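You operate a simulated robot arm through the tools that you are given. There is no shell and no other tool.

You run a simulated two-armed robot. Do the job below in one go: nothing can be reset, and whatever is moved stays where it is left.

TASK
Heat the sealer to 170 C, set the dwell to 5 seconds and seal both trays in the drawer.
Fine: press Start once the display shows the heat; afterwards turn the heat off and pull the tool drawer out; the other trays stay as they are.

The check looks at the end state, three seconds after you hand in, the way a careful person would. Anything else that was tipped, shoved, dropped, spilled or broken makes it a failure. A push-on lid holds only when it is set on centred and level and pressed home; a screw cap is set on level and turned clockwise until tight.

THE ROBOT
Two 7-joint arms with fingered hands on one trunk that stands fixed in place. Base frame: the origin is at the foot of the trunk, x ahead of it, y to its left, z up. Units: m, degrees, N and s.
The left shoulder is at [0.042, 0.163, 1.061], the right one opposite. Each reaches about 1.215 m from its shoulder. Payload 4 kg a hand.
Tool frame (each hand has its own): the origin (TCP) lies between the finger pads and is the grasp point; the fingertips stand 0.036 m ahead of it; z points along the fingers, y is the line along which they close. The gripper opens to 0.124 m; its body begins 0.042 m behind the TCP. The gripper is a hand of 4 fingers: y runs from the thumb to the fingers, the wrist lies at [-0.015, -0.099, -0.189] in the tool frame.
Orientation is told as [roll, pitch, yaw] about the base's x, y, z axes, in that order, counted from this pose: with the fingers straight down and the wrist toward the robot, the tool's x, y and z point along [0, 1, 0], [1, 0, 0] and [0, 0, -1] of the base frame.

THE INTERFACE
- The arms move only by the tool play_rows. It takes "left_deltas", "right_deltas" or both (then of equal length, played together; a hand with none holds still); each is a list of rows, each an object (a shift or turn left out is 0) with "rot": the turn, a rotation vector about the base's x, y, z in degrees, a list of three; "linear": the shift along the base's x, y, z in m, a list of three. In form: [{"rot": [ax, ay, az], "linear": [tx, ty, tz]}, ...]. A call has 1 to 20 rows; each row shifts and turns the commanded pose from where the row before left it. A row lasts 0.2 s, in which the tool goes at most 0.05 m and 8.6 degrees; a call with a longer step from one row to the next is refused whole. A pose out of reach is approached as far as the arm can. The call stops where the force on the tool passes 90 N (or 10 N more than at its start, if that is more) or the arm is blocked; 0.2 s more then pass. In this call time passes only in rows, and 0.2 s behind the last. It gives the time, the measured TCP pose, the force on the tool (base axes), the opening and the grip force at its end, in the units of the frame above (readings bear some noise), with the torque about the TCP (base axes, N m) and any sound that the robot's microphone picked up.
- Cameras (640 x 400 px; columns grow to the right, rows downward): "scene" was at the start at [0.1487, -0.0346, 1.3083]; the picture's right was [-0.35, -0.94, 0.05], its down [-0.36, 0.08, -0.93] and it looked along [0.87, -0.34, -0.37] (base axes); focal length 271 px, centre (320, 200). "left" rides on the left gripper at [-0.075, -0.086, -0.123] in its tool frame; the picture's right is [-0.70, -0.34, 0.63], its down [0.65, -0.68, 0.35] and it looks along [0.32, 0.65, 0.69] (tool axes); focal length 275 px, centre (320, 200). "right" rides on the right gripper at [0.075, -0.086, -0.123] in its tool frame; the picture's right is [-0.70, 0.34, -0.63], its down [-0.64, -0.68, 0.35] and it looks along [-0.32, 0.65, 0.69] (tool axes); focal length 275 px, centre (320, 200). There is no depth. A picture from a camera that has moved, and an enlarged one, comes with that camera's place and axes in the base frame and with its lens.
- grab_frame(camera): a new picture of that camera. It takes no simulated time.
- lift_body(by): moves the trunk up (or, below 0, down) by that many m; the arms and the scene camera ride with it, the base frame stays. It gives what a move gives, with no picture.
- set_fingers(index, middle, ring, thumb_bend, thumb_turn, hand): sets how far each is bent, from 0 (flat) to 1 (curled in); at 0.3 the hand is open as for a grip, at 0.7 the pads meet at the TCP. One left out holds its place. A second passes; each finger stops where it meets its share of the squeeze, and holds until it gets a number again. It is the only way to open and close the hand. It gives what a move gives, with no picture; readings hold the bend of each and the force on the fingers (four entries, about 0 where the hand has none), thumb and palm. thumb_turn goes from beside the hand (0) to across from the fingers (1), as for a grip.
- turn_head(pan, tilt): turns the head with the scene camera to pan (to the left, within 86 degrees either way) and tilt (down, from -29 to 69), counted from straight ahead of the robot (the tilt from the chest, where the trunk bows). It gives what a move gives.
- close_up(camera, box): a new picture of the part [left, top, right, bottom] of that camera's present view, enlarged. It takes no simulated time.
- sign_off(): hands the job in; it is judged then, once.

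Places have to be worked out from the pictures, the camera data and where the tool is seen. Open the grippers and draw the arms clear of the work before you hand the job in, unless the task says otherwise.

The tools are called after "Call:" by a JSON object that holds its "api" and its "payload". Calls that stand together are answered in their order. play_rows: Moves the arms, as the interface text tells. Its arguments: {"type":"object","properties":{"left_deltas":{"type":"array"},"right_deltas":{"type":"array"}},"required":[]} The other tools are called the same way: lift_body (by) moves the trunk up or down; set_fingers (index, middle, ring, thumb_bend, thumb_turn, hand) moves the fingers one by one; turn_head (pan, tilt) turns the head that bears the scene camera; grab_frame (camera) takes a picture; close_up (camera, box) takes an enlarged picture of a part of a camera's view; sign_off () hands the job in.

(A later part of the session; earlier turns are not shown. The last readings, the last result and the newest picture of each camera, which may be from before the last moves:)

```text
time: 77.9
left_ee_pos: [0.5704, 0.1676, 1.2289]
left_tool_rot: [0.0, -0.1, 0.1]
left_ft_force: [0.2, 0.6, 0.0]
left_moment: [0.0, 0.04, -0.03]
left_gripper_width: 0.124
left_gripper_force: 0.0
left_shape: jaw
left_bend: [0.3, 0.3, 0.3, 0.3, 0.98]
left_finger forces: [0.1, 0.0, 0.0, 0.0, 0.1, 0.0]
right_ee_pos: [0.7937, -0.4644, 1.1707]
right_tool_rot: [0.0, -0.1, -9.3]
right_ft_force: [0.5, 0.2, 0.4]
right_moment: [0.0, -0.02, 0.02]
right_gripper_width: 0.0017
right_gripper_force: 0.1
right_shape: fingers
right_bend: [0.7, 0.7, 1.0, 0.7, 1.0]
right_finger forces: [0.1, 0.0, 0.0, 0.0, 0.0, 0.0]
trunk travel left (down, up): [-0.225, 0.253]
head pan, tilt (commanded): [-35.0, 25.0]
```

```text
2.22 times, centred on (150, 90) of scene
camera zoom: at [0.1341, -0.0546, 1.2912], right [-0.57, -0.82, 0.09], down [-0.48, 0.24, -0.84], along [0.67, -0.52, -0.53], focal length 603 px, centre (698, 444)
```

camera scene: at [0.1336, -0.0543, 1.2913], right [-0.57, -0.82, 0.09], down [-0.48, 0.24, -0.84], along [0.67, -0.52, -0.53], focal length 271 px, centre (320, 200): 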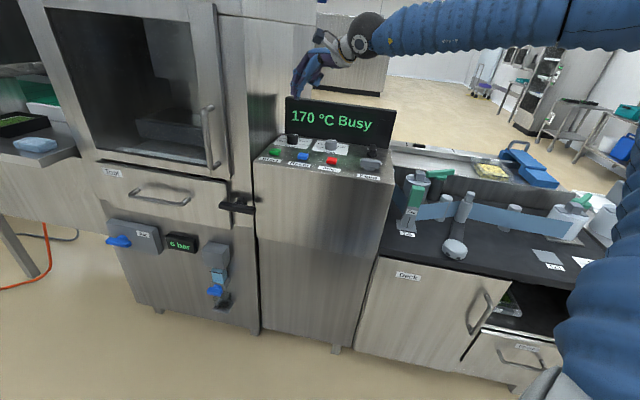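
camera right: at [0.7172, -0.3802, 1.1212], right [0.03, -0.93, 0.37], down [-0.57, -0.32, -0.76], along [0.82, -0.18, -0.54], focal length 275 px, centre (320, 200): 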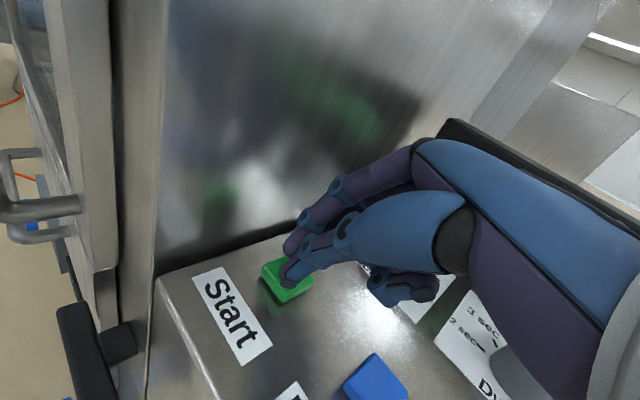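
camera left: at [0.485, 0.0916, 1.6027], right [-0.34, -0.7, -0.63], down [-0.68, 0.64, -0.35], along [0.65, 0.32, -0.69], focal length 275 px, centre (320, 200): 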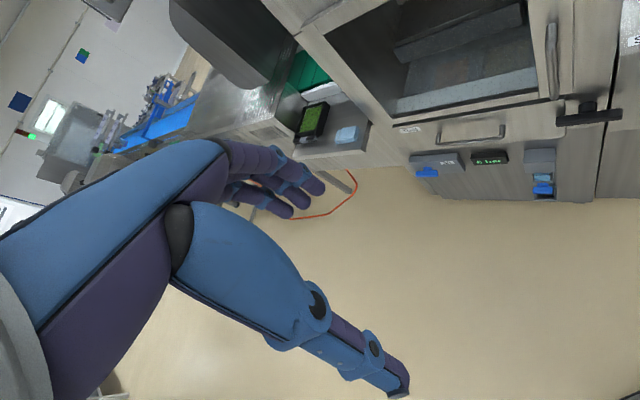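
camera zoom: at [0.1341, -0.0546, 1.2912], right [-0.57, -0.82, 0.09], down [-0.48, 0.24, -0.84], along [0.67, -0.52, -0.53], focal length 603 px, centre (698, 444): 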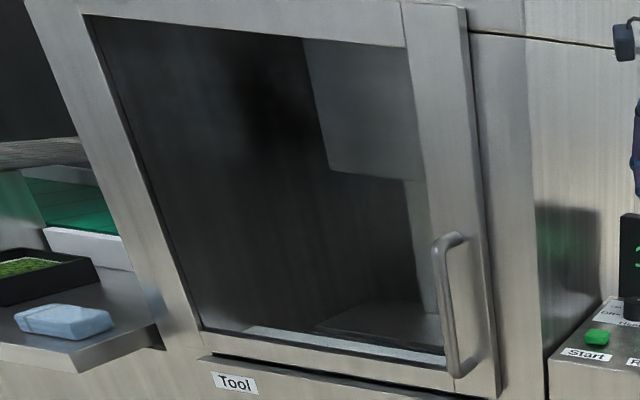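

Still Busy at ~12.7 s into the cycle; nothing abnormal on the display. I wait some more.

Call:
{"api": "play_rows", "payload": {"right_deltas": [{}, {}, {}, {}, {}, {}, {}, {}, {}, {}, {}, {}, {}, {}, {}, {}, {}, {}, {}, {}]}}

Call:
{"api": "close_up", "payload": {"camera": "scene", "box": [230, 80, 390, 180]}}

Call:
{"api": "play_rows", "payload": {"right_deltas": [{}, {}, {}, {}, {}, {}, {}, {}, {}, {}, {}, {}, {}, {}, {}, {}, {}, {}, {}, {}]}}

Call:
{"api": "close_up", "payload": {"camera": "scene", "box": [230, 80, 390, 180]}}

Call:
{"api": "close_up", "payload": {"camera": "scene", "box": [50, 0, 250, 180]}}

```text
time: 82.1
left_ee_pos: [0.5707, 0.1684, 1.2277]
left_tool_rot: [0.0, 0.0, 0.1]
left_ft_force: [1.0, 0.6, 0.3]
left_moment: [0.04, 0.0, -0.01]
left_gripper_width: 0.124
left_gripper_force: 0.1
left_shape: jaw
left_bend: [0.3, 0.3, 0.3, 0.3, 0.98]
left_finger forces: [0.0, 0.0, 0.0, 0.0, 0.1, 0.0]
right_ee_pos: [0.7935, -0.4648, 1.1708]
right_tool_rot: [-0.1, 0.0, -9.3]
right_ft_force: [-0.7, 0.0, 0.4]
right_moment: [0.0, 0.0, -0.02]
right_gripper_width: 0.0017
right_gripper_force: 0.2
right_shape: fingers
right_bend: [0.7, 0.7, 1.0, 0.7, 1.0]
right_finger forces: [0.0, 0.0, 0.0, 0.1, 0.0, 0.0]
trunk travel left (down, up): [-0.225, 0.253]
head pan, tilt (commanded): [-35.0, 25.0]
```

```text
4.00 times, centred on (310, 130) of scene
camera zoom: at [0.1341, -0.0546, 1.2912], right [-0.57, -0.82, 0.09], down [-0.48, 0.24, -0.84], along [0.67, -0.52, -0.53], focal length 1085 px, centre (360, 480)
```

zoom: 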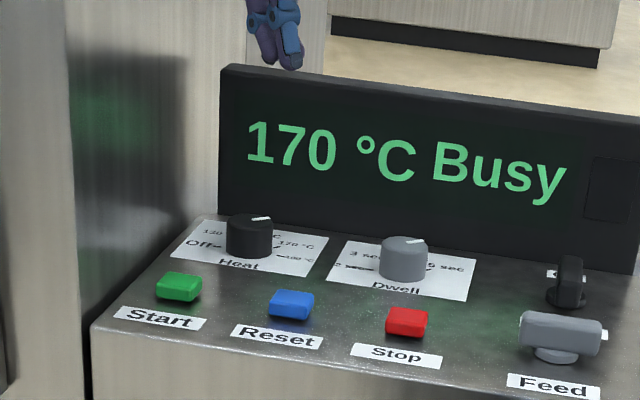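

```text
time: 86.3
left_ee_pos: [0.5698, 0.1688, 1.229]
left_tool_rot: [0.0, 0.0, 0.1]
left_ft_force: [-0.4, 0.6, 0.5]
left_moment: [0.03, 0.0, -0.01]
left_gripper_width: 0.1241
left_gripper_force: 0.1
left_shape: jaw
left_bend: [0.3, 0.3, 0.3, 0.3, 0.98]
left_finger forces: [0.1, 0.0, 0.1, 0.0, 0.0, 0.0]
right_ee_pos: [0.7931, -0.4654, 1.1706]
right_tool_rot: [-0.2, 0.0, -9.3]
right_ft_force: [0.7, -0.3, 0.2]
right_moment: [-0.08, 0.01, 0.02]
right_gripper_width: 0.0018
right_gripper_force: 0.1
right_shape: fingers
right_bend: [0.7, 0.7, 1.0, 0.7, 1.0]
right_finger forces: [0.1, 0.0, 0.0, 0.1, 0.0, 0.0]
trunk travel left (down, up): [-0.225, 0.253]
head pan, tilt (commanded): [-35.0, 25.0]
```

```text
4.00 times, centred on (310, 130) of scene
camera zoom: at [0.1341, -0.0546, 1.2912], right [-0.57, -0.82, 0.09], down [-0.48, 0.24, -0.84], along [0.67, -0.52, -0.53], focal length 1085 px, centre (360, 480)
```

zoom: 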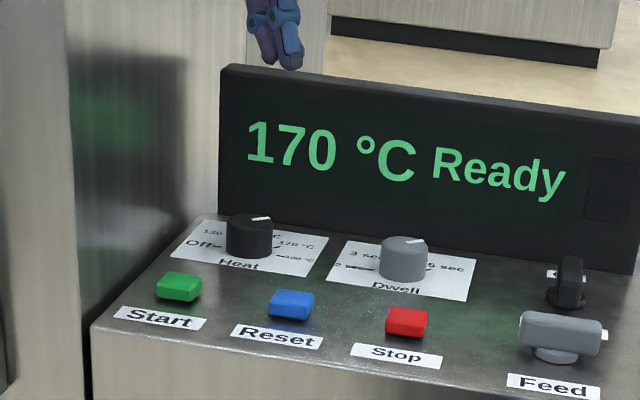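

```text
2.22 times, centred on (150, 90) of scene
camera zoom: at [0.1341, -0.0546, 1.2912], right [-0.57, -0.82, 0.09], down [-0.48, 0.24, -0.84], along [0.67, -0.52, -0.53], focal length 603 px, centre (698, 444)
```

zoom: 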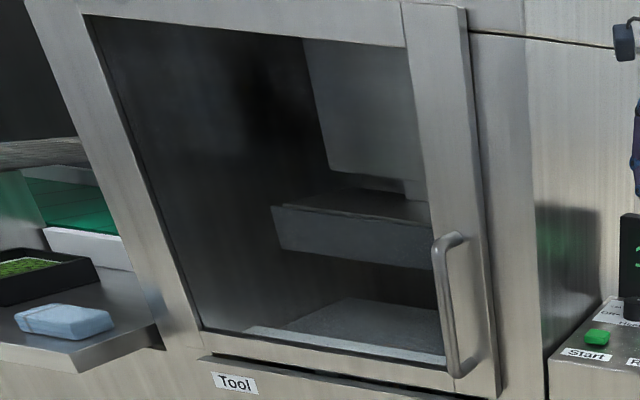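

The cycle finished: display "170 °C Ready" and the head is raised again. Now I go back to the Heat knob to turn it off (four strokes the other way, yaw -31° to +3°).

Call:
{"api": "set_fingers", "payload": {"hand": "right", "index": 0.48, "middle": 0.48, "ring": 0.48, "thumb_bend": 0.46}}

Call:
{"api": "play_rows", "payload": {"right_deltas": [{"linear": [0.031, -0.0112, -0.0135]}, {"linear": [0.031, -0.0112, -0.0135]}, {"linear": [0.031, -0.0112, -0.0135]}, {"linear": [0.0308, -0.0112, -0.0135]}, {"rot": [0, 0, -7.2]}, {"rot": [0, 0, -7.2]}, {"rot": [0, 0, -7.2]}]}}

Call:
{"api": "grab_frame", "payload": {"camera": "right"}}

Call:
{"api": "close_up", "payload": {"camera": "scene", "box": [230, 60, 390, 180]}}

```text
time: 87.3
left_ee_pos: [0.5696, 0.1663, 1.2292]
left_tool_rot: [0.0, 0.0, 0.1]
left_ft_force: [-0.5, -0.1, 0.2]
left_moment: [0.0, 0.02, 0.02]
left_gripper_width: 0.1238
left_gripper_force: 0.2
left_shape: jaw
left_bend: [0.3, 0.3, 0.3, 0.3, 0.98]
left_finger forces: [0.0, 0.0, 0.0, 0.0, 0.0, 0.1]
right_ee_pos: [0.7939, -0.4646, 1.1702]
right_tool_rot: [-0.1, -0.1, -9.3]
right_ft_force: [0.0, -0.4, 1.1]
right_moment: [-0.01, 0.02, 0.0]
right_gripper_width: 0.0714
right_gripper_force: 0.1
right_shape: fingers
right_bend: [0.48, 0.48, 0.48, 0.46, 1.0]
right_finger forces: [0.0, 0.0, 0.0, 0.0, 0.0, 0.1]
trunk travel left (down, up): [-0.225, 0.253]
head pan, tilt (commanded): [-35.0, 25.0]
```

```text
time: 88.9
left_ee_pos: [0.5688, 0.167, 1.2301]
left_tool_rot: [0.0, 0.0, 0.1]
left_ft_force: [0.0, -0.8, 0.4]
left_moment: [0.01, 0.0, 0.02]
left_gripper_width: 0.1237
left_gripper_force: 0.0
left_shape: jaw
left_bend: [0.3, 0.3, 0.3, 0.3, 0.98]
left_finger forces: [0.0, 0.0, 0.1, 0.1, 0.1, 0.0]
right_ee_pos: [0.9182, -0.5102, 1.1163]
right_tool_rot: [0.0, 0.1, -31.1]
right_ft_force: [-0.8, -0.2, -0.3]
right_moment: [-0.01, 0.01, 0.02]
right_gripper_width: 0.0711
right_gripper_force: 0.1
right_shape: fingers
right_bend: [0.48, 0.48, 0.48, 0.46, 1.0]
right_finger forces: [0.0, 0.1, 0.1, 0.1, 0.0, 0.0]
trunk travel left (down, up): [-0.225, 0.253]
head pan, tilt (commanded): [-35.0, 25.0]
```

```text
taken
camera right: at [0.8831, -0.402, 1.2401], right [-0.07, -0.77, 0.63], down [-0.92, -0.2, -0.35], along [0.39, -0.61, -0.69], focal length 275 px, centre (320, 200)
```

right: 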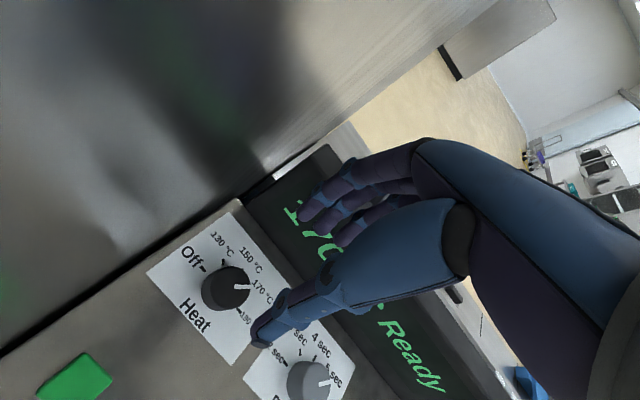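

```text
3.33 times, centred on (310, 120) of scene
camera zoom: at [0.1342, -0.0547, 1.2911], right [-0.57, -0.82, 0.09], down [-0.48, 0.24, -0.84], along [0.67, -0.52, -0.53], focal length 904 px, centre (353, 467)
```

zoom: 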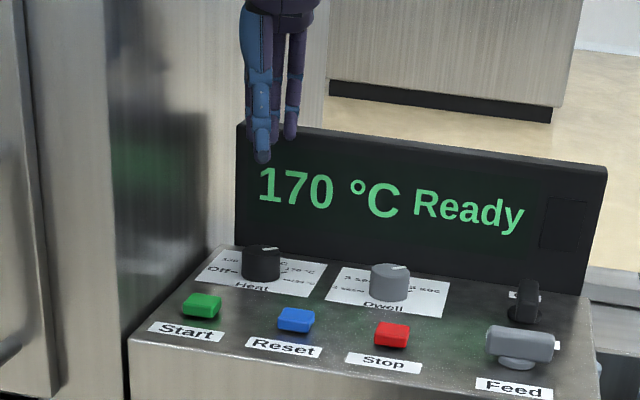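

The hand is aligned above the knob. I descend, grip, and make the first +34° stroke.

Call:
{"api": "play_rows", "payload": {"right_deltas": [{"linear": [-0.0012, 0.0, -0.03]}, {"linear": [0, 0, -0.03]}, {"linear": [0, 0, -0.03]}, {"linear": [0, 0, -0.018]}, {"linear": [0, 0, -0.012]}]}}

Call:
{"api": "set_fingers", "payload": {"hand": "right", "index": 0.7, "middle": 0.7, "ring": 0.7, "thumb_bend": 0.7}}

Call:
{"api": "play_rows", "payload": {"right_deltas": [{"rot": [0, 0, 8.5]}, {"rot": [0, 0, 8.5]}, {"rot": [0, 0, 8.5]}, {"rot": [0, 0, 8.5]}]}}

Call:
{"api": "close_up", "payload": {"camera": "scene", "box": [230, 80, 390, 180]}}

Call:
{"api": "grab_frame", "payload": {"camera": "right"}}

```text
time: 90.1
left_ee_pos: [0.5692, 0.1672, 1.229]
left_tool_rot: [0.0, 0.1, 0.0]
left_ft_force: [0.2, -0.8, 0.6]
left_moment: [0.02, -0.03, 0.01]
left_gripper_width: 0.1238
left_gripper_force: 0.1
left_shape: jaw
left_bend: [0.3, 0.3, 0.3, 0.3, 0.98]
left_finger forces: [0.0, 0.1, 0.1, 0.0, 0.1, 0.1]
right_ee_pos: [0.9163, -0.5085, 0.996]
right_tool_rot: [0.0, 0.1, -30.9]
right_ft_force: [-1.2, -0.4, -0.2]
right_moment: [-0.02, 0.01, 0.02]
right_gripper_width: 0.0712
right_gripper_force: 0.1
right_shape: fingers
right_bend: [0.48, 0.48, 0.48, 0.46, 1.0]
right_finger forces: [0.1, 0.0, 0.1, 0.0, 0.0, 0.0]
trunk travel left (down, up): [-0.225, 0.253]
head pan, tilt (commanded): [-35.0, 25.0]
```

```text
time: 91.1
left_ee_pos: [0.5704, 0.1658, 1.2296]
left_tool_rot: [0.0, 0.0, 0.2]
left_ft_force: [0.3, -0.2, -0.1]
left_moment: [0.01, 0.02, -0.01]
left_gripper_width: 0.1238
left_gripper_force: 0.1
left_shape: jaw
left_bend: [0.3, 0.3, 0.3, 0.3, 0.98]
left_finger forces: [0.0, 0.1, 0.0, 0.1, 0.1, 0.0]
right_ee_pos: [0.9164, -0.5093, 0.9966]
right_tool_rot: [-0.1, -0.2, -31.0]
right_ft_force: [-1.1, 0.0, 4.0]
right_moment: [-0.16, -0.21, -0.01]
right_gripper_width: 0.0355
right_gripper_force: 21.1
right_shape: fingers
right_bend: [0.62, 0.61, 0.68, 0.61, 1.0]
right_finger forces: [7.4, 12.0, 1.9, 0.0, 21.1, 0.1]
trunk travel left (down, up): [-0.225, 0.253]
head pan, tilt (commanded): [-35.0, 25.0]
```

```text
time: 92.1
left_ee_pos: [0.5686, 0.1669, 1.23]
left_tool_rot: [-0.1, 0.1, 0.2]
left_ft_force: [-0.9, -1.3, 0.2]
left_moment: [0.0, 0.0, -0.01]
left_gripper_width: 0.1238
left_gripper_force: 0.0
left_shape: jaw
left_bend: [0.3, 0.3, 0.3, 0.3, 0.98]
left_finger forces: [0.0, 0.0, 0.0, 0.0, 0.0, 0.1]
right_ee_pos: [0.9153, -0.5096, 0.9984]
right_tool_rot: [-0.1, -0.1, 3.1]
right_ft_force: [-5.7, -4.0, 7.3]
right_moment: [-0.12, -0.09, -0.05]
right_gripper_width: 0.0358
right_gripper_force: 23.8
right_shape: fingers
right_bend: [0.63, 0.61, 0.69, 0.61, 1.0]
right_finger forces: [7.1, 12.1, 2.6, 0.0, 25.7, 0.0]
trunk travel left (down, up): [-0.225, 0.253]
head pan, tilt (commanded): [-35.0, 25.0]
```

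```text
4.00 times, centred on (310, 130) of scene
camera zoom: at [0.1327, -0.0547, 1.2914], right [-0.57, -0.82, 0.09], down [-0.48, 0.24, -0.84], along [0.67, -0.52, -0.53], focal length 1085 px, centre (360, 480)
```

zoom: 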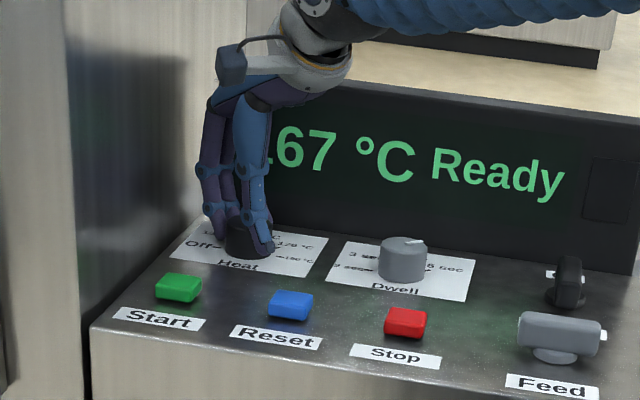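

```text
taken
camera right: at [0.8256, -0.4391, 1.121], right [0.37, -0.68, 0.64], down [-0.64, -0.68, -0.35], along [0.67, -0.28, -0.69], focal length 275 px, centre (320, 200)
```

right: 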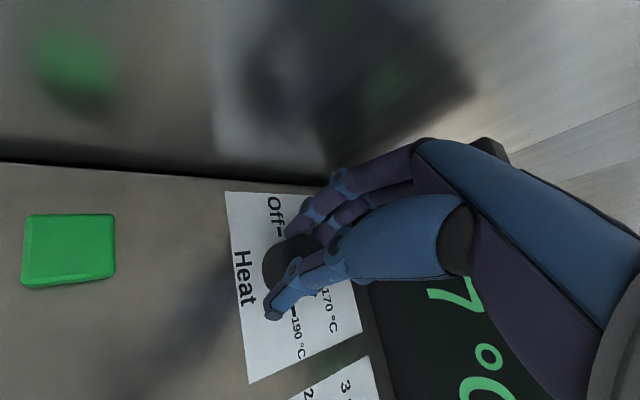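

The temperature is dropping (167 °C), so the knob follows. I do strokes two and three (+34° each) with release and swing-back between.

Call:
{"api": "set_fingers", "payload": {"hand": "right", "index": 0.48, "middle": 0.48, "ring": 0.48, "thumb_bend": 0.46}}

Call:
{"api": "play_rows", "payload": {"right_deltas": [{"rot": [0, 0, -8.5]}, {"rot": [0, 0, -8.5]}, {"rot": [0, 0, -8.5]}, {"rot": [0, 0, -8.5]}]}}

Call:
{"api": "set_fingers", "payload": {"hand": "right", "index": 0.7, "middle": 0.7, "ring": 0.7, "thumb_bend": 0.7}}

Call:
{"api": "play_rows", "payload": {"right_deltas": [{"rot": [0, 0, 8.5]}, {"rot": [0, 0, 8.5]}, {"rot": [0, 0, 8.5]}, {"rot": [0, 0, 8.5]}]}}

Call:
{"api": "set_fingers", "payload": {"hand": "right", "index": 0.48, "middle": 0.48, "ring": 0.48, "thumb_bend": 0.46}}

Call:
{"api": "play_rows", "payload": {"right_deltas": [{"rot": [0, 0, -8.5]}, {"rot": [0, 0, -8.5]}, {"rot": [0, 0, -8.5]}, {"rot": [0, 0, -8.5]}]}}

Call:
{"api": "close_up", "payload": {"camera": "scene", "box": [280, 130, 320, 155]}}

Call:
{"api": "grab_frame", "payload": {"camera": "right"}}

```text
time: 93.1
left_ee_pos: [0.569, 0.1671, 1.2292]
left_tool_rot: [0.1, 0.0, 0.1]
left_ft_force: [-0.2, -0.1, -0.3]
left_moment: [0.03, 0.01, 0.01]
left_gripper_width: 0.1238
left_gripper_force: 0.1
left_shape: jaw
left_bend: [0.3, 0.3, 0.3, 0.3, 0.98]
left_finger forces: [0.0, 0.0, 0.1, 0.0, 0.0, 0.0]
right_ee_pos: [0.9163, -0.5091, 0.9958]
right_tool_rot: [-0.2, -0.1, 3.1]
right_ft_force: [-0.1, 0.9, 1.1]
right_moment: [0.0, 0.01, 0.01]
right_gripper_width: 0.071
right_gripper_force: 0.0
right_shape: fingers
right_bend: [0.48, 0.48, 0.48, 0.46, 1.0]
right_finger forces: [0.1, 0.0, 0.0, 0.0, 0.0, 0.0]
trunk travel left (down, up): [-0.225, 0.253]
head pan, tilt (commanded): [-35.0, 25.0]
```

```text
time: 94.1
left_ee_pos: [0.5699, 0.1667, 1.229]
left_tool_rot: [-0.1, 0.2, 0.1]
left_ft_force: [0.1, -0.3, -0.1]
left_moment: [0.0, 0.0, -0.04]
left_gripper_width: 0.1239
left_gripper_force: 0.0
left_shape: jaw
left_bend: [0.3, 0.3, 0.3, 0.3, 0.98]
left_finger forces: [0.1, 0.0, 0.0, 0.1, 0.0, 0.1]
right_ee_pos: [0.9165, -0.5101, 0.9959]
right_tool_rot: [0.0, 0.0, -31.1]
right_ft_force: [-0.4, 0.4, -0.4]
right_moment: [0.02, 0.04, -0.02]
right_gripper_width: 0.0714
right_gripper_force: 0.1
right_shape: fingers
right_bend: [0.48, 0.48, 0.48, 0.46, 1.0]
right_finger forces: [0.0, 0.0, 0.0, 0.0, 0.0, 0.0]
trunk travel left (down, up): [-0.225, 0.253]
head pan, tilt (commanded): [-35.0, 25.0]
```

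```text
time: 95.1
left_ee_pos: [0.5702, 0.1684, 1.2299]
left_tool_rot: [0.1, -0.1, 0.1]
left_ft_force: [0.2, 0.4, -0.3]
left_moment: [0.04, 0.01, -0.03]
left_gripper_width: 0.1237
left_gripper_force: 0.1
left_shape: jaw
left_bend: [0.3, 0.3, 0.3, 0.3, 0.98]
left_finger forces: [0.0, 0.0, 0.1, 0.0, 0.1, 0.0]
right_ee_pos: [0.9157, -0.5093, 0.9978]
right_tool_rot: [-0.1, -0.1, -31.0]
right_ft_force: [-2.3, -2.7, 3.6]
right_moment: [-0.28, -0.15, 0.03]
right_gripper_width: 0.0365
right_gripper_force: 21.3
right_shape: fingers
right_bend: [0.62, 0.61, 0.69, 0.61, 1.0]
right_finger forces: [7.4, 12.5, 1.8, 0.0, 21.3, 0.0]
trunk travel left (down, up): [-0.225, 0.253]
head pan, tilt (commanded): [-35.0, 25.0]
```

```text
time: 96.1
left_ee_pos: [0.5687, 0.1666, 1.2305]
left_tool_rot: [-0.1, 0.0, 0.1]
left_ft_force: [-1.1, 0.6, -0.2]
left_moment: [0.0, 0.03, 0.0]
left_gripper_width: 0.1237
left_gripper_force: 0.0
left_shape: jaw
left_bend: [0.3, 0.3, 0.3, 0.3, 0.98]
left_finger forces: [0.1, 0.1, 0.1, 0.0, 0.0, 0.1]
right_ee_pos: [0.9149, -0.5097, 0.9978]
right_tool_rot: [-0.1, -0.1, 3.2]
right_ft_force: [-8.0, -4.1, 3.6]
right_moment: [-0.16, 0.01, -0.07]
right_gripper_width: 0.0363
right_gripper_force: 23.4
right_shape: fingers
right_bend: [0.63, 0.61, 0.69, 0.6, 1.0]
right_finger forces: [7.1, 11.4, 1.7, 0.1, 26.3, 0.0]
trunk travel left (down, up): [-0.225, 0.253]
head pan, tilt (commanded): [-35.0, 25.0]
```

```text
time: 97.1
left_ee_pos: [0.5698, 0.1676, 1.2299]
left_tool_rot: [-0.1, 0.0, 0.0]
left_ft_force: [-0.1, 0.0, 0.2]
left_moment: [0.0, 0.0, 0.01]
left_gripper_width: 0.1239
left_gripper_force: 0.0
left_shape: jaw
left_bend: [0.3, 0.3, 0.3, 0.3, 0.98]
left_finger forces: [0.1, 0.1, 0.0, 0.0, 0.0, 0.1]
right_ee_pos: [0.9156, -0.5079, 0.9965]
right_tool_rot: [0.0, 0.0, 3.1]
right_ft_force: [0.0, -0.6, 0.2]
right_moment: [0.0, 0.0, -0.02]
right_gripper_width: 0.0712
right_gripper_force: 0.1
right_shape: fingers
right_bend: [0.48, 0.48, 0.48, 0.46, 1.0]
right_finger forces: [0.0, 0.0, 0.0, 0.0, 0.0, 0.1]
trunk travel left (down, up): [-0.225, 0.253]
head pan, tilt (commanded): [-35.0, 25.0]
```

```text
time: 98.1
left_ee_pos: [0.5704, 0.1668, 1.2285]
left_tool_rot: [0.0, 0.1, -0.1]
left_ft_force: [-0.3, -0.1, -0.3]
left_moment: [-0.01, 0.0, -0.01]
left_gripper_width: 0.1239
left_gripper_force: 0.1
left_shape: jaw
left_bend: [0.3, 0.3, 0.3, 0.3, 0.98]
left_finger forces: [0.0, 0.0, 0.1, 0.1, 0.0, 0.0]
right_ee_pos: [0.917, -0.5112, 0.9962]
right_tool_rot: [0.0, 0.0, -31.1]
right_ft_force: [-0.2, 0.4, 0.4]
right_moment: [0.03, 0.02, 0.0]
right_gripper_width: 0.0711
right_gripper_force: 0.0
right_shape: fingers
right_bend: [0.48, 0.48, 0.48, 0.46, 1.0]
right_finger forces: [0.1, 0.0, 0.1, 0.0, 0.0, 0.0]
trunk travel left (down, up): [-0.225, 0.253]
head pan, tilt (commanded): [-35.0, 25.0]
```

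```text
16.00 times, centred on (300, 142) of scene
camera zoom: at [0.1344, -0.0552, 1.2911], right [-0.57, -0.82, 0.09], down [-0.48, 0.24, -0.84], along [0.67, -0.52, -0.53], focal length 4342 px, centre (640, 1120)
```

zoom: 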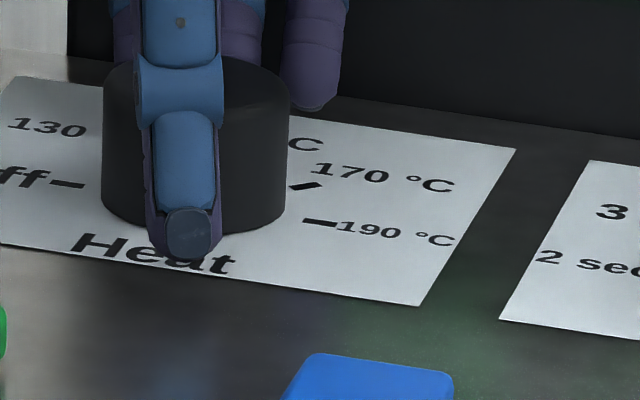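

```text
taken
camera right: at [0.8823, -0.4023, 1.119], right [-0.07, -0.77, 0.63], down [-0.92, -0.2, -0.35], along [0.39, -0.61, -0.69], focal length 275 px, centre (320, 200)
```

right: 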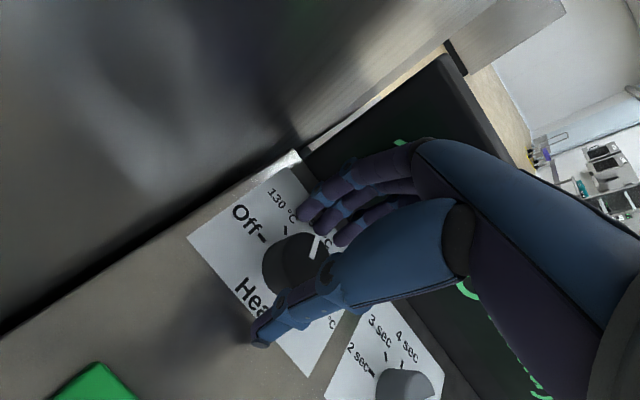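

Two strokes are done (+68°). I do stroke three, return, then stroke four (+35°), and rise to check.

Call:
{"api": "set_fingers", "payload": {"hand": "right", "index": 0.7, "middle": 0.7, "ring": 0.7, "thumb_bend": 0.7}}

Call:
{"api": "play_rows", "payload": {"right_deltas": [{"rot": [0, 0, 8.5]}, {"rot": [0, 0, 8.5]}, {"rot": [0, 0, 8.5]}, {"rot": [0, 0, 8.5]}]}}

Call:
{"api": "set_fingers", "payload": {"hand": "right", "index": 0.48, "middle": 0.48, "ring": 0.48, "thumb_bend": 0.46}}

Call:
{"api": "play_rows", "payload": {"right_deltas": [{"rot": [0, 0, -8.5]}, {"rot": [0, 0, -8.5]}, {"rot": [0, 0, -8.5]}, {"rot": [0, 0, -8.5]}]}}

Call:
{"api": "set_fingers", "payload": {"hand": "right", "index": 0.7, "middle": 0.7, "ring": 0.7, "thumb_bend": 0.7}}

Call:
{"api": "play_rows", "payload": {"right_deltas": [{"rot": [0, 0, 8.5]}, {"rot": [0, 0, 8.5]}, {"rot": [0, 0, 8.5]}, {"rot": [0, 0, 8.5]}, {"rot": [0, 0, 1.5]}]}}

Call:
{"api": "close_up", "payload": {"camera": "scene", "box": [280, 130, 320, 155]}}

Call:
{"api": "grab_frame", "payload": {"camera": "right"}}

```text
time: 99.1
left_ee_pos: [0.5691, 0.1674, 1.2303]
left_tool_rot: [0.0, 0.1, 0.1]
left_ft_force: [0.4, 1.3, 0.4]
left_moment: [-0.02, -0.03, 0.04]
left_gripper_width: 0.1239
left_gripper_force: 0.1
left_shape: jaw
left_bend: [0.3, 0.3, 0.3, 0.3, 0.98]
left_finger forces: [0.0, 0.1, 0.1, 0.0, 0.1, 0.0]
right_ee_pos: [0.9164, -0.5096, 0.997]
right_tool_rot: [-0.1, -0.1, -31.0]
right_ft_force: [-4.1, -2.5, 3.5]
right_moment: [-0.27, -0.15, -0.03]
right_gripper_width: 0.037
right_gripper_force: 21.8
right_shape: fingers
right_bend: [0.62, 0.61, 0.69, 0.6, 1.0]
right_finger forces: [7.5, 12.3, 1.3, 0.0, 22.7, 0.0]
trunk travel left (down, up): [-0.225, 0.253]
head pan, tilt (commanded): [-35.0, 25.0]
```

```text
time: 100.1
left_ee_pos: [0.5683, 0.1669, 1.2286]
left_tool_rot: [0.0, -0.1, 0.1]
left_ft_force: [0.6, 0.0, 0.0]
left_moment: [0.03, 0.01, -0.03]
left_gripper_width: 0.1237
left_gripper_force: 0.1
left_shape: jaw
left_bend: [0.3, 0.3, 0.3, 0.3, 0.98]
left_finger forces: [0.0, 0.0, 0.1, 0.0, 0.1, 0.1]
right_ee_pos: [0.9154, -0.5108, 0.9965]
right_tool_rot: [0.0, -0.1, 3.2]
right_ft_force: [-7.4, -5.5, 3.6]
right_moment: [-0.17, -0.05, -0.03]
right_gripper_width: 0.0367
right_gripper_force: 23.8
right_shape: fingers
right_bend: [0.62, 0.61, 0.7, 0.6, 1.0]
right_finger forces: [7.1, 12.0, 1.4, 0.0, 26.7, 0.0]
trunk travel left (down, up): [-0.225, 0.253]
head pan, tilt (commanded): [-35.0, 25.0]
```

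```text
time: 101.1
left_ee_pos: [0.5697, 0.166, 1.2302]
left_tool_rot: [0.0, 0.0, 0.2]
left_ft_force: [0.5, -0.1, 0.1]
left_moment: [0.02, 0.03, 0.0]
left_gripper_width: 0.1238
left_gripper_force: 0.1
left_shape: jaw
left_bend: [0.3, 0.3, 0.3, 0.3, 0.98]
left_finger forces: [0.0, 0.0, 0.1, 0.0, 0.0, 0.1]
right_ee_pos: [0.9156, -0.5089, 0.9969]
right_tool_rot: [-0.1, 0.0, 3.0]
right_ft_force: [0.1, -0.8, 0.8]
right_moment: [0.02, -0.02, -0.02]
right_gripper_width: 0.0712
right_gripper_force: 0.0
right_shape: fingers
right_bend: [0.48, 0.48, 0.48, 0.46, 1.0]
right_finger forces: [0.1, 0.0, 0.1, 0.0, 0.0, 0.1]
trunk travel left (down, up): [-0.225, 0.253]
head pan, tilt (commanded): [-35.0, 25.0]
```

```text
time: 102.1
left_ee_pos: [0.5695, 0.1671, 1.2286]
left_tool_rot: [0.1, 0.0, 0.0]
left_ft_force: [0.6, 0.3, -0.8]
left_moment: [0.02, 0.01, 0.0]
left_gripper_width: 0.1239
left_gripper_force: 0.1
left_shape: jaw
left_bend: [0.3, 0.3, 0.3, 0.3, 0.98]
left_finger forces: [0.1, 0.0, 0.1, 0.0, 0.0, 0.0]
right_ee_pos: [0.9173, -0.5106, 0.9955]
right_tool_rot: [0.0, 0.0, -31.2]
right_ft_force: [-0.2, -0.1, 0.3]
right_moment: [0.03, 0.01, 0.01]
right_gripper_width: 0.071
right_gripper_force: 0.1
right_shape: fingers
right_bend: [0.48, 0.48, 0.48, 0.46, 1.0]
right_finger forces: [0.0, 0.0, 0.0, 0.0, 0.1, 0.0]
trunk travel left (down, up): [-0.225, 0.253]
head pan, tilt (commanded): [-35.0, 25.0]
```

```text
time: 103.1
left_ee_pos: [0.5701, 0.1676, 1.2308]
left_tool_rot: [0.0, 0.0, 0.1]
left_ft_force: [0.7, 0.9, 0.9]
left_moment: [0.03, 0.0, 0.05]
left_gripper_width: 0.1238
left_gripper_force: 0.1
left_shape: jaw
left_bend: [0.3, 0.3, 0.3, 0.3, 0.98]
left_finger forces: [0.1, 0.0, 0.1, 0.0, 0.1, 0.1]
right_ee_pos: [0.9158, -0.5098, 0.9965]
right_tool_rot: [-0.1, 0.0, -31.1]
right_ft_force: [-5.0, -3.4, 3.1]
right_moment: [-0.27, -0.11, -0.04]
right_gripper_width: 0.0367
right_gripper_force: 21.8
right_shape: fingers
right_bend: [0.62, 0.61, 0.69, 0.6, 1.0]
right_finger forces: [7.6, 12.1, 1.6, 0.0, 22.5, 0.1]
trunk travel left (down, up): [-0.225, 0.253]
head pan, tilt (commanded): [-35.0, 25.0]
```

```text
time: 104.3
left_ee_pos: [0.5679, 0.1672, 1.2297]
left_tool_rot: [-0.1, -0.1, 0.2]
left_ft_force: [1.0, 0.3, 0.2]
left_moment: [-0.02, 0.01, -0.01]
left_gripper_width: 0.124
left_gripper_force: 0.1
left_shape: jaw
left_bend: [0.3, 0.3, 0.3, 0.3, 0.98]
left_finger forces: [0.0, 0.1, 0.1, 0.0, 0.1, 0.0]
right_ee_pos: [0.9156, -0.5093, 0.9974]
right_tool_rot: [-0.1, 0.0, 4.6]
right_ft_force: [-10.0, -4.3, 3.0]
right_moment: [-0.15, 0.06, 0.0]
right_gripper_width: 0.0366
right_gripper_force: 23.7
right_shape: fingers
right_bend: [0.63, 0.62, 0.69, 0.6, 1.0]
right_finger forces: [7.2, 11.1, 1.3, 0.0, 27.4, 0.1]
trunk travel left (down, up): [-0.225, 0.253]
head pan, tilt (commanded): [-35.0, 25.0]
```

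```text
16.00 times, centred on (300, 142) of scene
camera zoom: at [0.133, -0.0547, 1.2913], right [-0.57, -0.82, 0.09], down [-0.48, 0.24, -0.84], along [0.67, -0.52, -0.53], focal length 4342 px, centre (640, 1120)
```

zoom: 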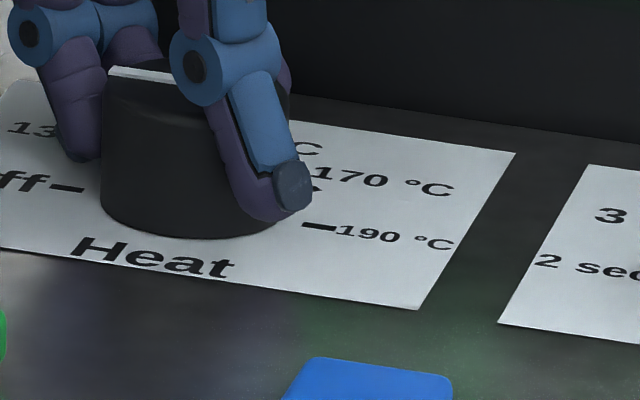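

```text
taken
camera right: at [0.8246, -0.4424, 1.1208], right [0.39, -0.67, 0.64], down [-0.63, -0.7, -0.35], along [0.67, -0.26, -0.69], focal length 275 px, centre (320, 200)
```

right: 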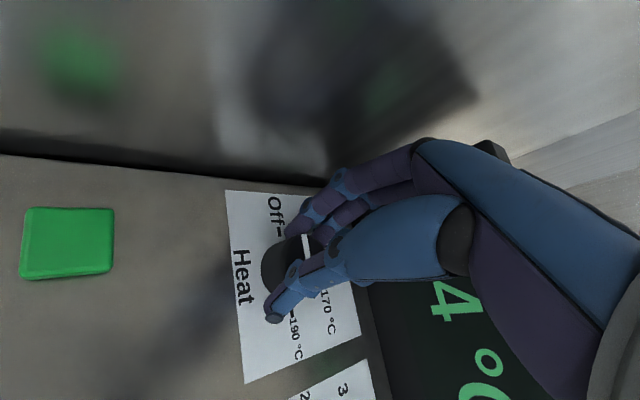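

The pointer looks back at Off. I release, rise, and check the pointer and display.

Call:
{"api": "set_fingers", "payload": {"hand": "right", "index": 0.48, "middle": 0.48, "ring": 0.48, "thumb_bend": 0.46}}

Call:
{"api": "play_rows", "payload": {"right_deltas": [{"linear": [0, 0, 0.01]}, {"linear": [0, 0, 0.03], "rot": [0, 0, -4]}, {"linear": [0, 0, 0.04], "rot": [0, 0, -4]}, {"linear": [0, 0, 0.04], "rot": [0, 0, -2]}, {"linear": [-0.03, 0.0, 0.03]}, {"linear": [-0.03, 0.0, 0.03]}]}}

Call:
{"api": "close_up", "payload": {"camera": "scene", "box": [280, 130, 320, 155]}}

Call:
{"api": "close_up", "payload": {"camera": "scene", "box": [230, 80, 390, 180]}}

Call:
{"api": "grab_frame", "payload": {"camera": "right"}}

```text
time: 105.3
left_ee_pos: [0.5703, 0.1672, 1.2293]
left_tool_rot: [0.0, -0.1, 0.1]
left_ft_force: [0.7, -0.2, -0.4]
left_moment: [0.0, 0.08, -0.02]
left_gripper_width: 0.1237
left_gripper_force: 0.1
left_shape: jaw
left_bend: [0.3, 0.3, 0.3, 0.3, 0.98]
left_finger forces: [0.1, 0.0, 0.1, 0.1, 0.0, 0.1]
right_ee_pos: [0.9174, -0.5103, 0.996]
right_tool_rot: [-0.2, 0.1, 4.7]
right_ft_force: [0.5, 0.3, 0.4]
right_moment: [0.02, 0.0, 0.0]
right_gripper_width: 0.071
right_gripper_force: 0.2
right_shape: fingers
right_bend: [0.48, 0.48, 0.48, 0.46, 1.0]
right_finger forces: [0.0, 0.0, 0.0, 0.1, 0.1, 0.0]
trunk travel left (down, up): [-0.225, 0.253]
head pan, tilt (commanded): [-35.0, 25.0]
```

```text
time: 106.7
left_ee_pos: [0.5686, 0.168, 1.2312]
left_tool_rot: [0.1, -0.1, 0.1]
left_ft_force: [0.4, 0.2, -0.5]
left_moment: [-0.03, -0.02, -0.01]
left_gripper_width: 0.1239
left_gripper_force: 0.0
left_shape: jaw
left_bend: [0.3, 0.3, 0.3, 0.3, 0.98]
left_finger forces: [0.0, 0.0, 0.1, 0.1, 0.0, 0.1]
right_ee_pos: [0.8563, -0.5076, 1.1801]
right_tool_rot: [0.0, -0.2, -5.4]
right_ft_force: [-0.5, 0.9, 0.9]
right_moment: [-0.03, -0.03, 0.02]
right_gripper_width: 0.071
right_gripper_force: 0.1
right_shape: fingers
right_bend: [0.48, 0.48, 0.48, 0.46, 1.0]
right_finger forces: [0.0, 0.0, 0.0, 0.1, 0.0, 0.1]
trunk travel left (down, up): [-0.225, 0.253]
head pan, tilt (commanded): [-35.0, 25.0]
```

```text
16.00 times, centred on (300, 142) of scene
camera zoom: at [0.1328, -0.0542, 1.2915], right [-0.57, -0.82, 0.09], down [-0.48, 0.24, -0.84], along [0.67, -0.52, -0.53], focal length 4342 px, centre (640, 1120)
```

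zoom: 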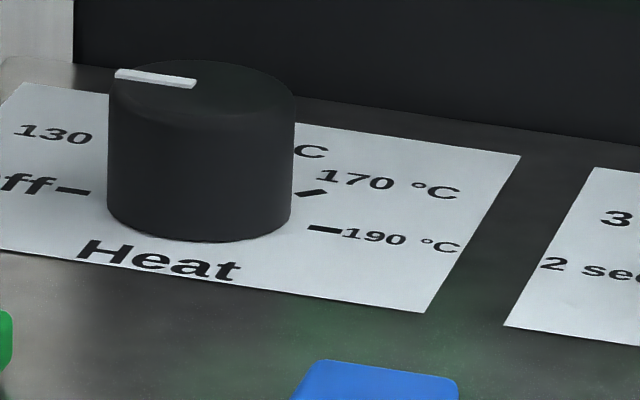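

```text
4.00 times, centred on (310, 130) of scene
camera zoom: at [0.1328, -0.0542, 1.2915], right [-0.57, -0.82, 0.09], down [-0.48, 0.24, -0.84], along [0.67, -0.52, -0.53], focal length 1085 px, centre (360, 480)
```

zoom: 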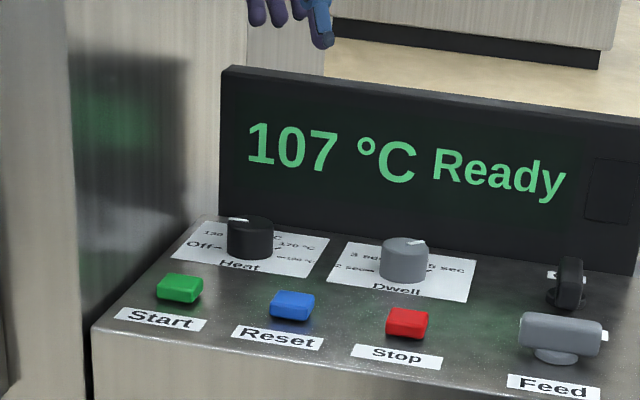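

```text
taken
camera right: at [0.7787, -0.4254, 1.3034], right [0.27, -0.72, 0.63], down [-0.74, -0.58, -0.35], along [0.62, -0.38, -0.69], focal length 275 px, centre (320, 200)
```

right: 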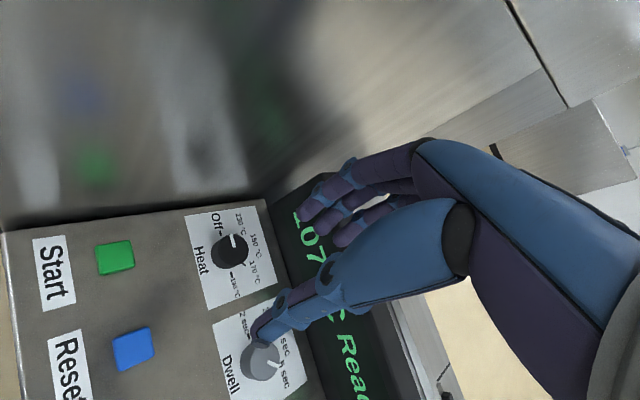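

Heat is back at Off and the display is falling (107 °C). Now the drawer: I draw the right arm back and turn the head toward the drawer and latch.

Call:
{"api": "play_rows", "payload": {"right_deltas": [{"linear": [-0.045, -0.005, 0.015]}, {"linear": [-0.045, -0.005, 0.015]}, {"linear": [-0.045, -0.005, 0.015]}, {"linear": [-0.045, -0.005, 0.015]}, {"linear": [-0.045, -0.005, 0.015]}, {"linear": [-0.045, -0.005, 0.015]}, {"linear": [-0.045, -0.005, 0.015]}]}}

Call:
{"api": "turn_head", "payload": {"pan": -14, "tilt": 28}}

Call:
{"api": "grab_frame", "payload": {"camera": "scene"}}

Call:
{"api": "close_up", "payload": {"camera": "scene", "box": [220, 150, 460, 300]}}

Call:
{"api": "grab_frame", "payload": {"camera": "left"}}

```text
time: 108.3
left_ee_pos: [0.5683, 0.1672, 1.2311]
left_tool_rot: [0.0, 0.0, 0.1]
left_ft_force: [1.4, 0.7, 0.1]
left_moment: [-0.01, -0.01, -0.03]
left_gripper_width: 0.1237
left_gripper_force: 0.1
left_shape: jaw
left_bend: [0.3, 0.3, 0.3, 0.3, 0.98]
left_finger forces: [0.0, 0.1, 0.1, 0.0, 0.1, 0.0]
right_ee_pos: [0.5409, -0.545, 1.279]
right_tool_rot: [0.0, -0.1, -5.4]
right_ft_force: [-0.3, 0.2, 0.8]
right_moment: [0.01, -0.02, -0.02]
right_gripper_width: 0.0715
right_gripper_force: 0.1
right_shape: fingers
right_bend: [0.48, 0.48, 0.48, 0.46, 1.0]
right_finger forces: [0.1, 0.0, 0.1, 0.1, 0.0, 0.0]
trunk travel left (down, up): [-0.225, 0.253]
head pan, tilt (commanded): [-35.0, 25.0]
```

```text
time: 109.2
left_ee_pos: [0.5693, 0.1675, 1.2296]
left_tool_rot: [0.0, 0.0, 0.0]
left_ft_force: [0.2, 0.3, 0.3]
left_moment: [0.03, -0.02, 0.0]
left_gripper_width: 0.1237
left_gripper_force: 0.0
left_shape: jaw
left_bend: [0.3, 0.3, 0.3, 0.3, 0.98]
left_finger forces: [0.0, 0.0, 0.0, 0.1, 0.0, 0.0]
right_ee_pos: [0.5413, -0.545, 1.2797]
right_tool_rot: [0.0, -0.1, -5.6]
right_ft_force: [-0.9, 0.6, -0.3]
right_moment: [0.0, 0.01, -0.03]
right_gripper_width: 0.0712
right_gripper_force: 0.1
right_shape: fingers
right_bend: [0.48, 0.48, 0.48, 0.46, 1.0]
right_finger forces: [0.0, 0.0, 0.0, 0.1, 0.0, 0.0]
trunk travel left (down, up): [-0.225, 0.253]
head pan, tilt (commanded): [-14.0, 28.0]
```

```text
taken
camera scene: at [0.1458, -0.0241, 1.2845], right [-0.24, -0.97, 0.04], down [-0.59, 0.11, -0.8], along [0.77, -0.21, -0.59], focal length 271 px, centre (320, 200)
```

scene: 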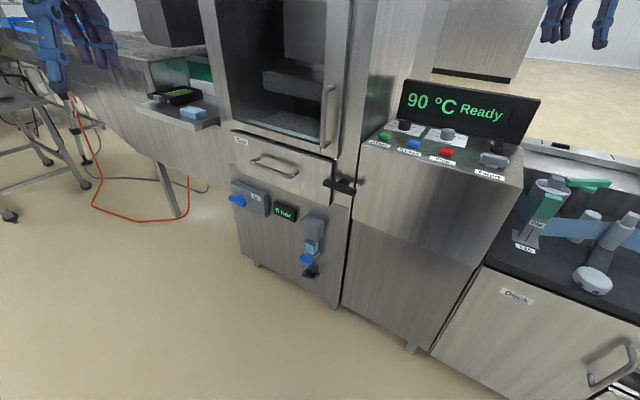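

```text
2.67 times, centred on (340, 225) of scene
camera zoom: at [0.1458, -0.0241, 1.2845], right [-0.24, -0.97, 0.04], down [-0.59, 0.11, -0.8], along [0.77, -0.21, -0.59], focal length 724 px, centre (267, 133)
```

zoom: 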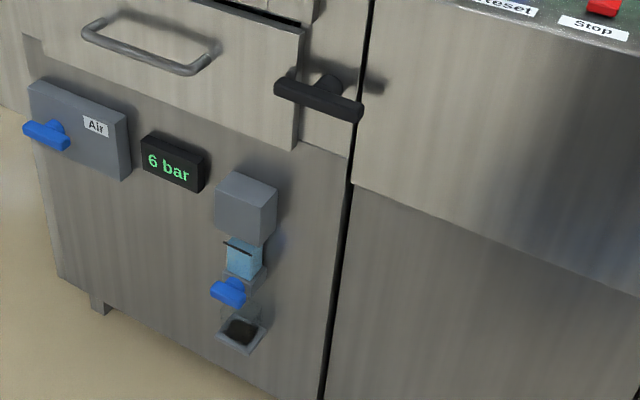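

```text
taken
camera left: at [0.4847, 0.0914, 1.3528], right [-0.34, -0.7, -0.63], down [-0.68, 0.64, -0.35], along [0.65, 0.32, -0.69], focal length 275 px, centre (320, 200)
```

left: 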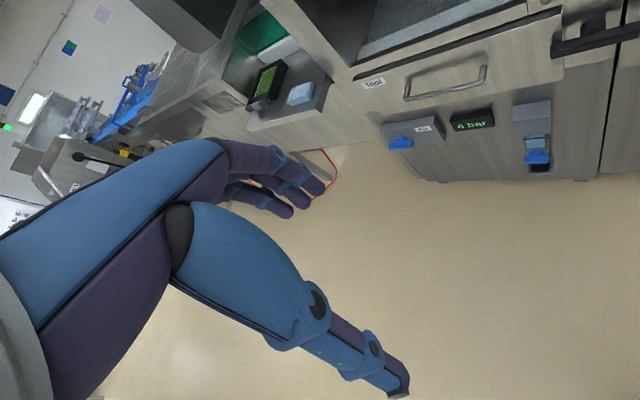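

The display is cooling. To place the latch and handle accurately, I bring the left hand (yaw -45°, facing the machine front) in front of the drawer so its camera sees both squarely.

Call:
{"api": "play_rows", "payload": {"left_deltas": [{"linear": [0.004, -0.032, -0.025], "rot": [0, 0, -5]}, {"linear": [0.004, -0.032, -0.025], "rot": [0, 0, -5]}, {"linear": [0.004, -0.032, -0.025], "rot": [0, 0, -5]}, {"linear": [0.004, -0.032, -0.025], "rot": [0, 0, -5]}, {"linear": [0.004, -0.032, -0.025], "rot": [0, 0, -5]}, {"linear": [0.004, -0.032, -0.025], "rot": [0, 0, -5]}, {"linear": [0.004, -0.032, -0.025], "rot": [0, 0, -5]}, {"linear": [0.004, -0.032, -0.025], "rot": [0, 0, -5]}, {"linear": [0.004, -0.032, -0.025], "rot": [0, 0, -5]}]}}

Call:
{"api": "grab_frame", "payload": {"camera": "left"}}

Call:
{"api": "grab_frame", "payload": {"camera": "scene"}}

```text
time: 111.2
left_ee_pos: [0.6064, -0.1223, 1.001]
left_tool_rot: [0.0, 0.1, -45.0]
left_ft_force: [-0.6, -0.6, 0.5]
left_moment: [0.01, 0.04, -0.02]
left_gripper_width: 0.124
left_gripper_force: 0.0
left_shape: jaw
left_bend: [0.3, 0.3, 0.3, 0.3, 0.98]
left_finger forces: [0.0, 0.0, 0.0, 0.0, 0.0, 0.1]
right_ee_pos: [0.5417, -0.5453, 1.2799]
right_tool_rot: [0.1, 0.1, -5.4]
right_ft_force: [1.7, 0.0, -0.9]
right_moment: [0.04, -0.02, -0.03]
right_gripper_width: 0.0713
right_gripper_force: 0.0
right_shape: fingers
right_bend: [0.48, 0.48, 0.48, 0.46, 1.0]
right_finger forces: [0.1, 0.0, 0.1, 0.1, 0.1, 0.1]
trunk travel left (down, up): [-0.225, 0.253]
head pan, tilt (commanded): [-14.0, 28.0]
```

```text
taken
camera left: at [0.494, -0.1155, 1.1246], right [-0.73, -0.25, -0.63], down [-0.03, 0.94, -0.35], along [0.68, -0.24, -0.69], focal length 275 px, centre (320, 200)
```

left: 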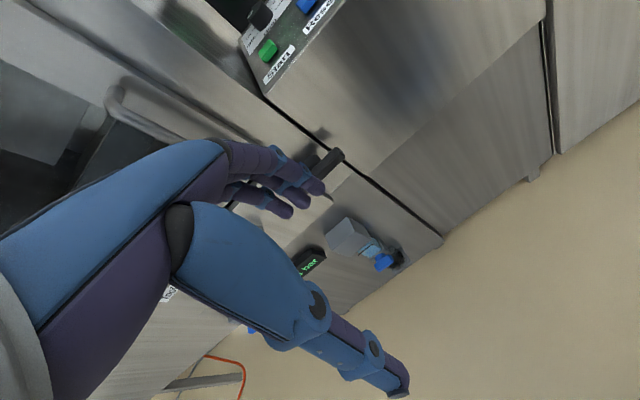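

```text
taken
camera scene: at [0.1467, -0.0245, 1.2843], right [-0.24, -0.97, 0.04], down [-0.59, 0.11, -0.8], along [0.77, -0.21, -0.6], focal length 271 px, centre (320, 200)
```

scene: 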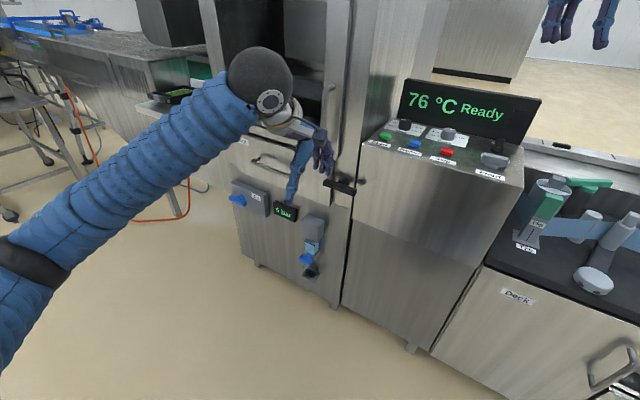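

The fingers hide part of the latch. I shift the left hand to the machine's left and up a bit for a clear second view.

Call:
{"api": "play_rows", "payload": {"left_deltas": [{"linear": [0.02, 0.035, 0.0]}, {"linear": [0.02, 0.035, 0.0]}, {"linear": [0.02, 0.035, 0.0]}, {"linear": [0.02, 0.035, 0.0]}]}}

Call:
{"api": "grab_frame", "payload": {"camera": "left"}}

Call:
{"api": "close_up", "payload": {"camera": "left", "box": [240, 20, 480, 170]}}

```text
time: 112.2
left_ee_pos: [0.6875, 0.0192, 1.0037]
left_tool_rot: [0.0, -0.1, -45.0]
left_ft_force: [-0.2, -0.2, 0.1]
left_moment: [-0.01, 0.0, -0.02]
left_gripper_width: 0.1238
left_gripper_force: 0.1
left_shape: jaw
left_bend: [0.3, 0.3, 0.3, 0.3, 0.98]
left_finger forces: [0.1, 0.0, 0.0, 0.0, 0.0, 0.1]
right_ee_pos: [0.5408, -0.5432, 1.28]
right_tool_rot: [0.0, 0.0, -5.5]
right_ft_force: [-0.6, 0.4, -0.7]
right_moment: [0.0, 0.01, -0.03]
right_gripper_width: 0.0711
right_gripper_force: 0.0
right_shape: fingers
right_bend: [0.48, 0.48, 0.48, 0.46, 1.0]
right_finger forces: [0.1, 0.0, 0.0, 0.1, 0.0, 0.0]
trunk travel left (down, up): [-0.225, 0.253]
head pan, tilt (commanded): [-14.0, 28.0]
```

```text
taken
camera left: at [0.5743, 0.0264, 1.1275], right [-0.73, -0.25, -0.63], down [-0.03, 0.94, -0.35], along [0.68, -0.24, -0.69], focal length 275 px, centre (320, 200)
```

left: 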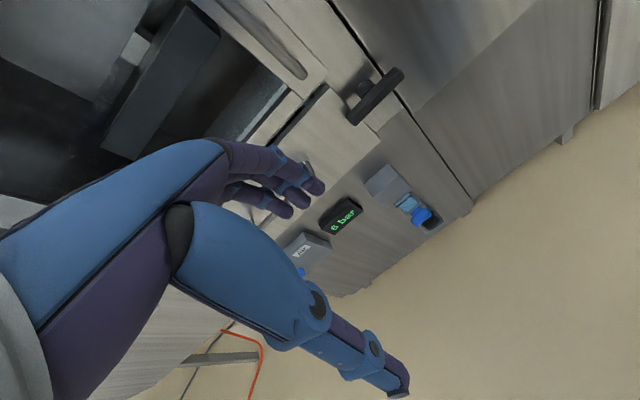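

```text
2.67 times, centred on (360, 95) of left
camera zoom: at [0.5743, 0.0264, 1.1275], right [-0.73, -0.25, -0.63], down [-0.03, 0.94, -0.35], along [0.68, -0.24, -0.69], focal length 734 px, centre (213, 480)
```

zoom: 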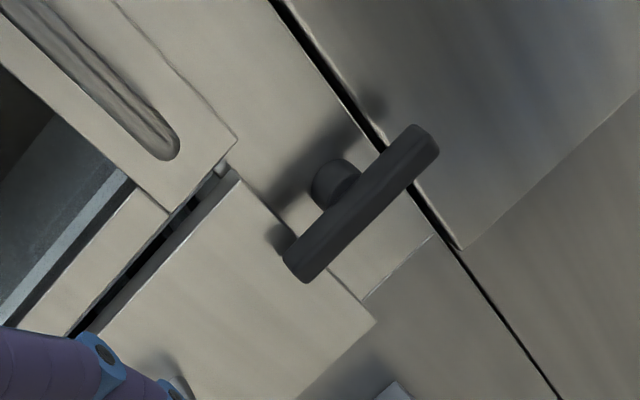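

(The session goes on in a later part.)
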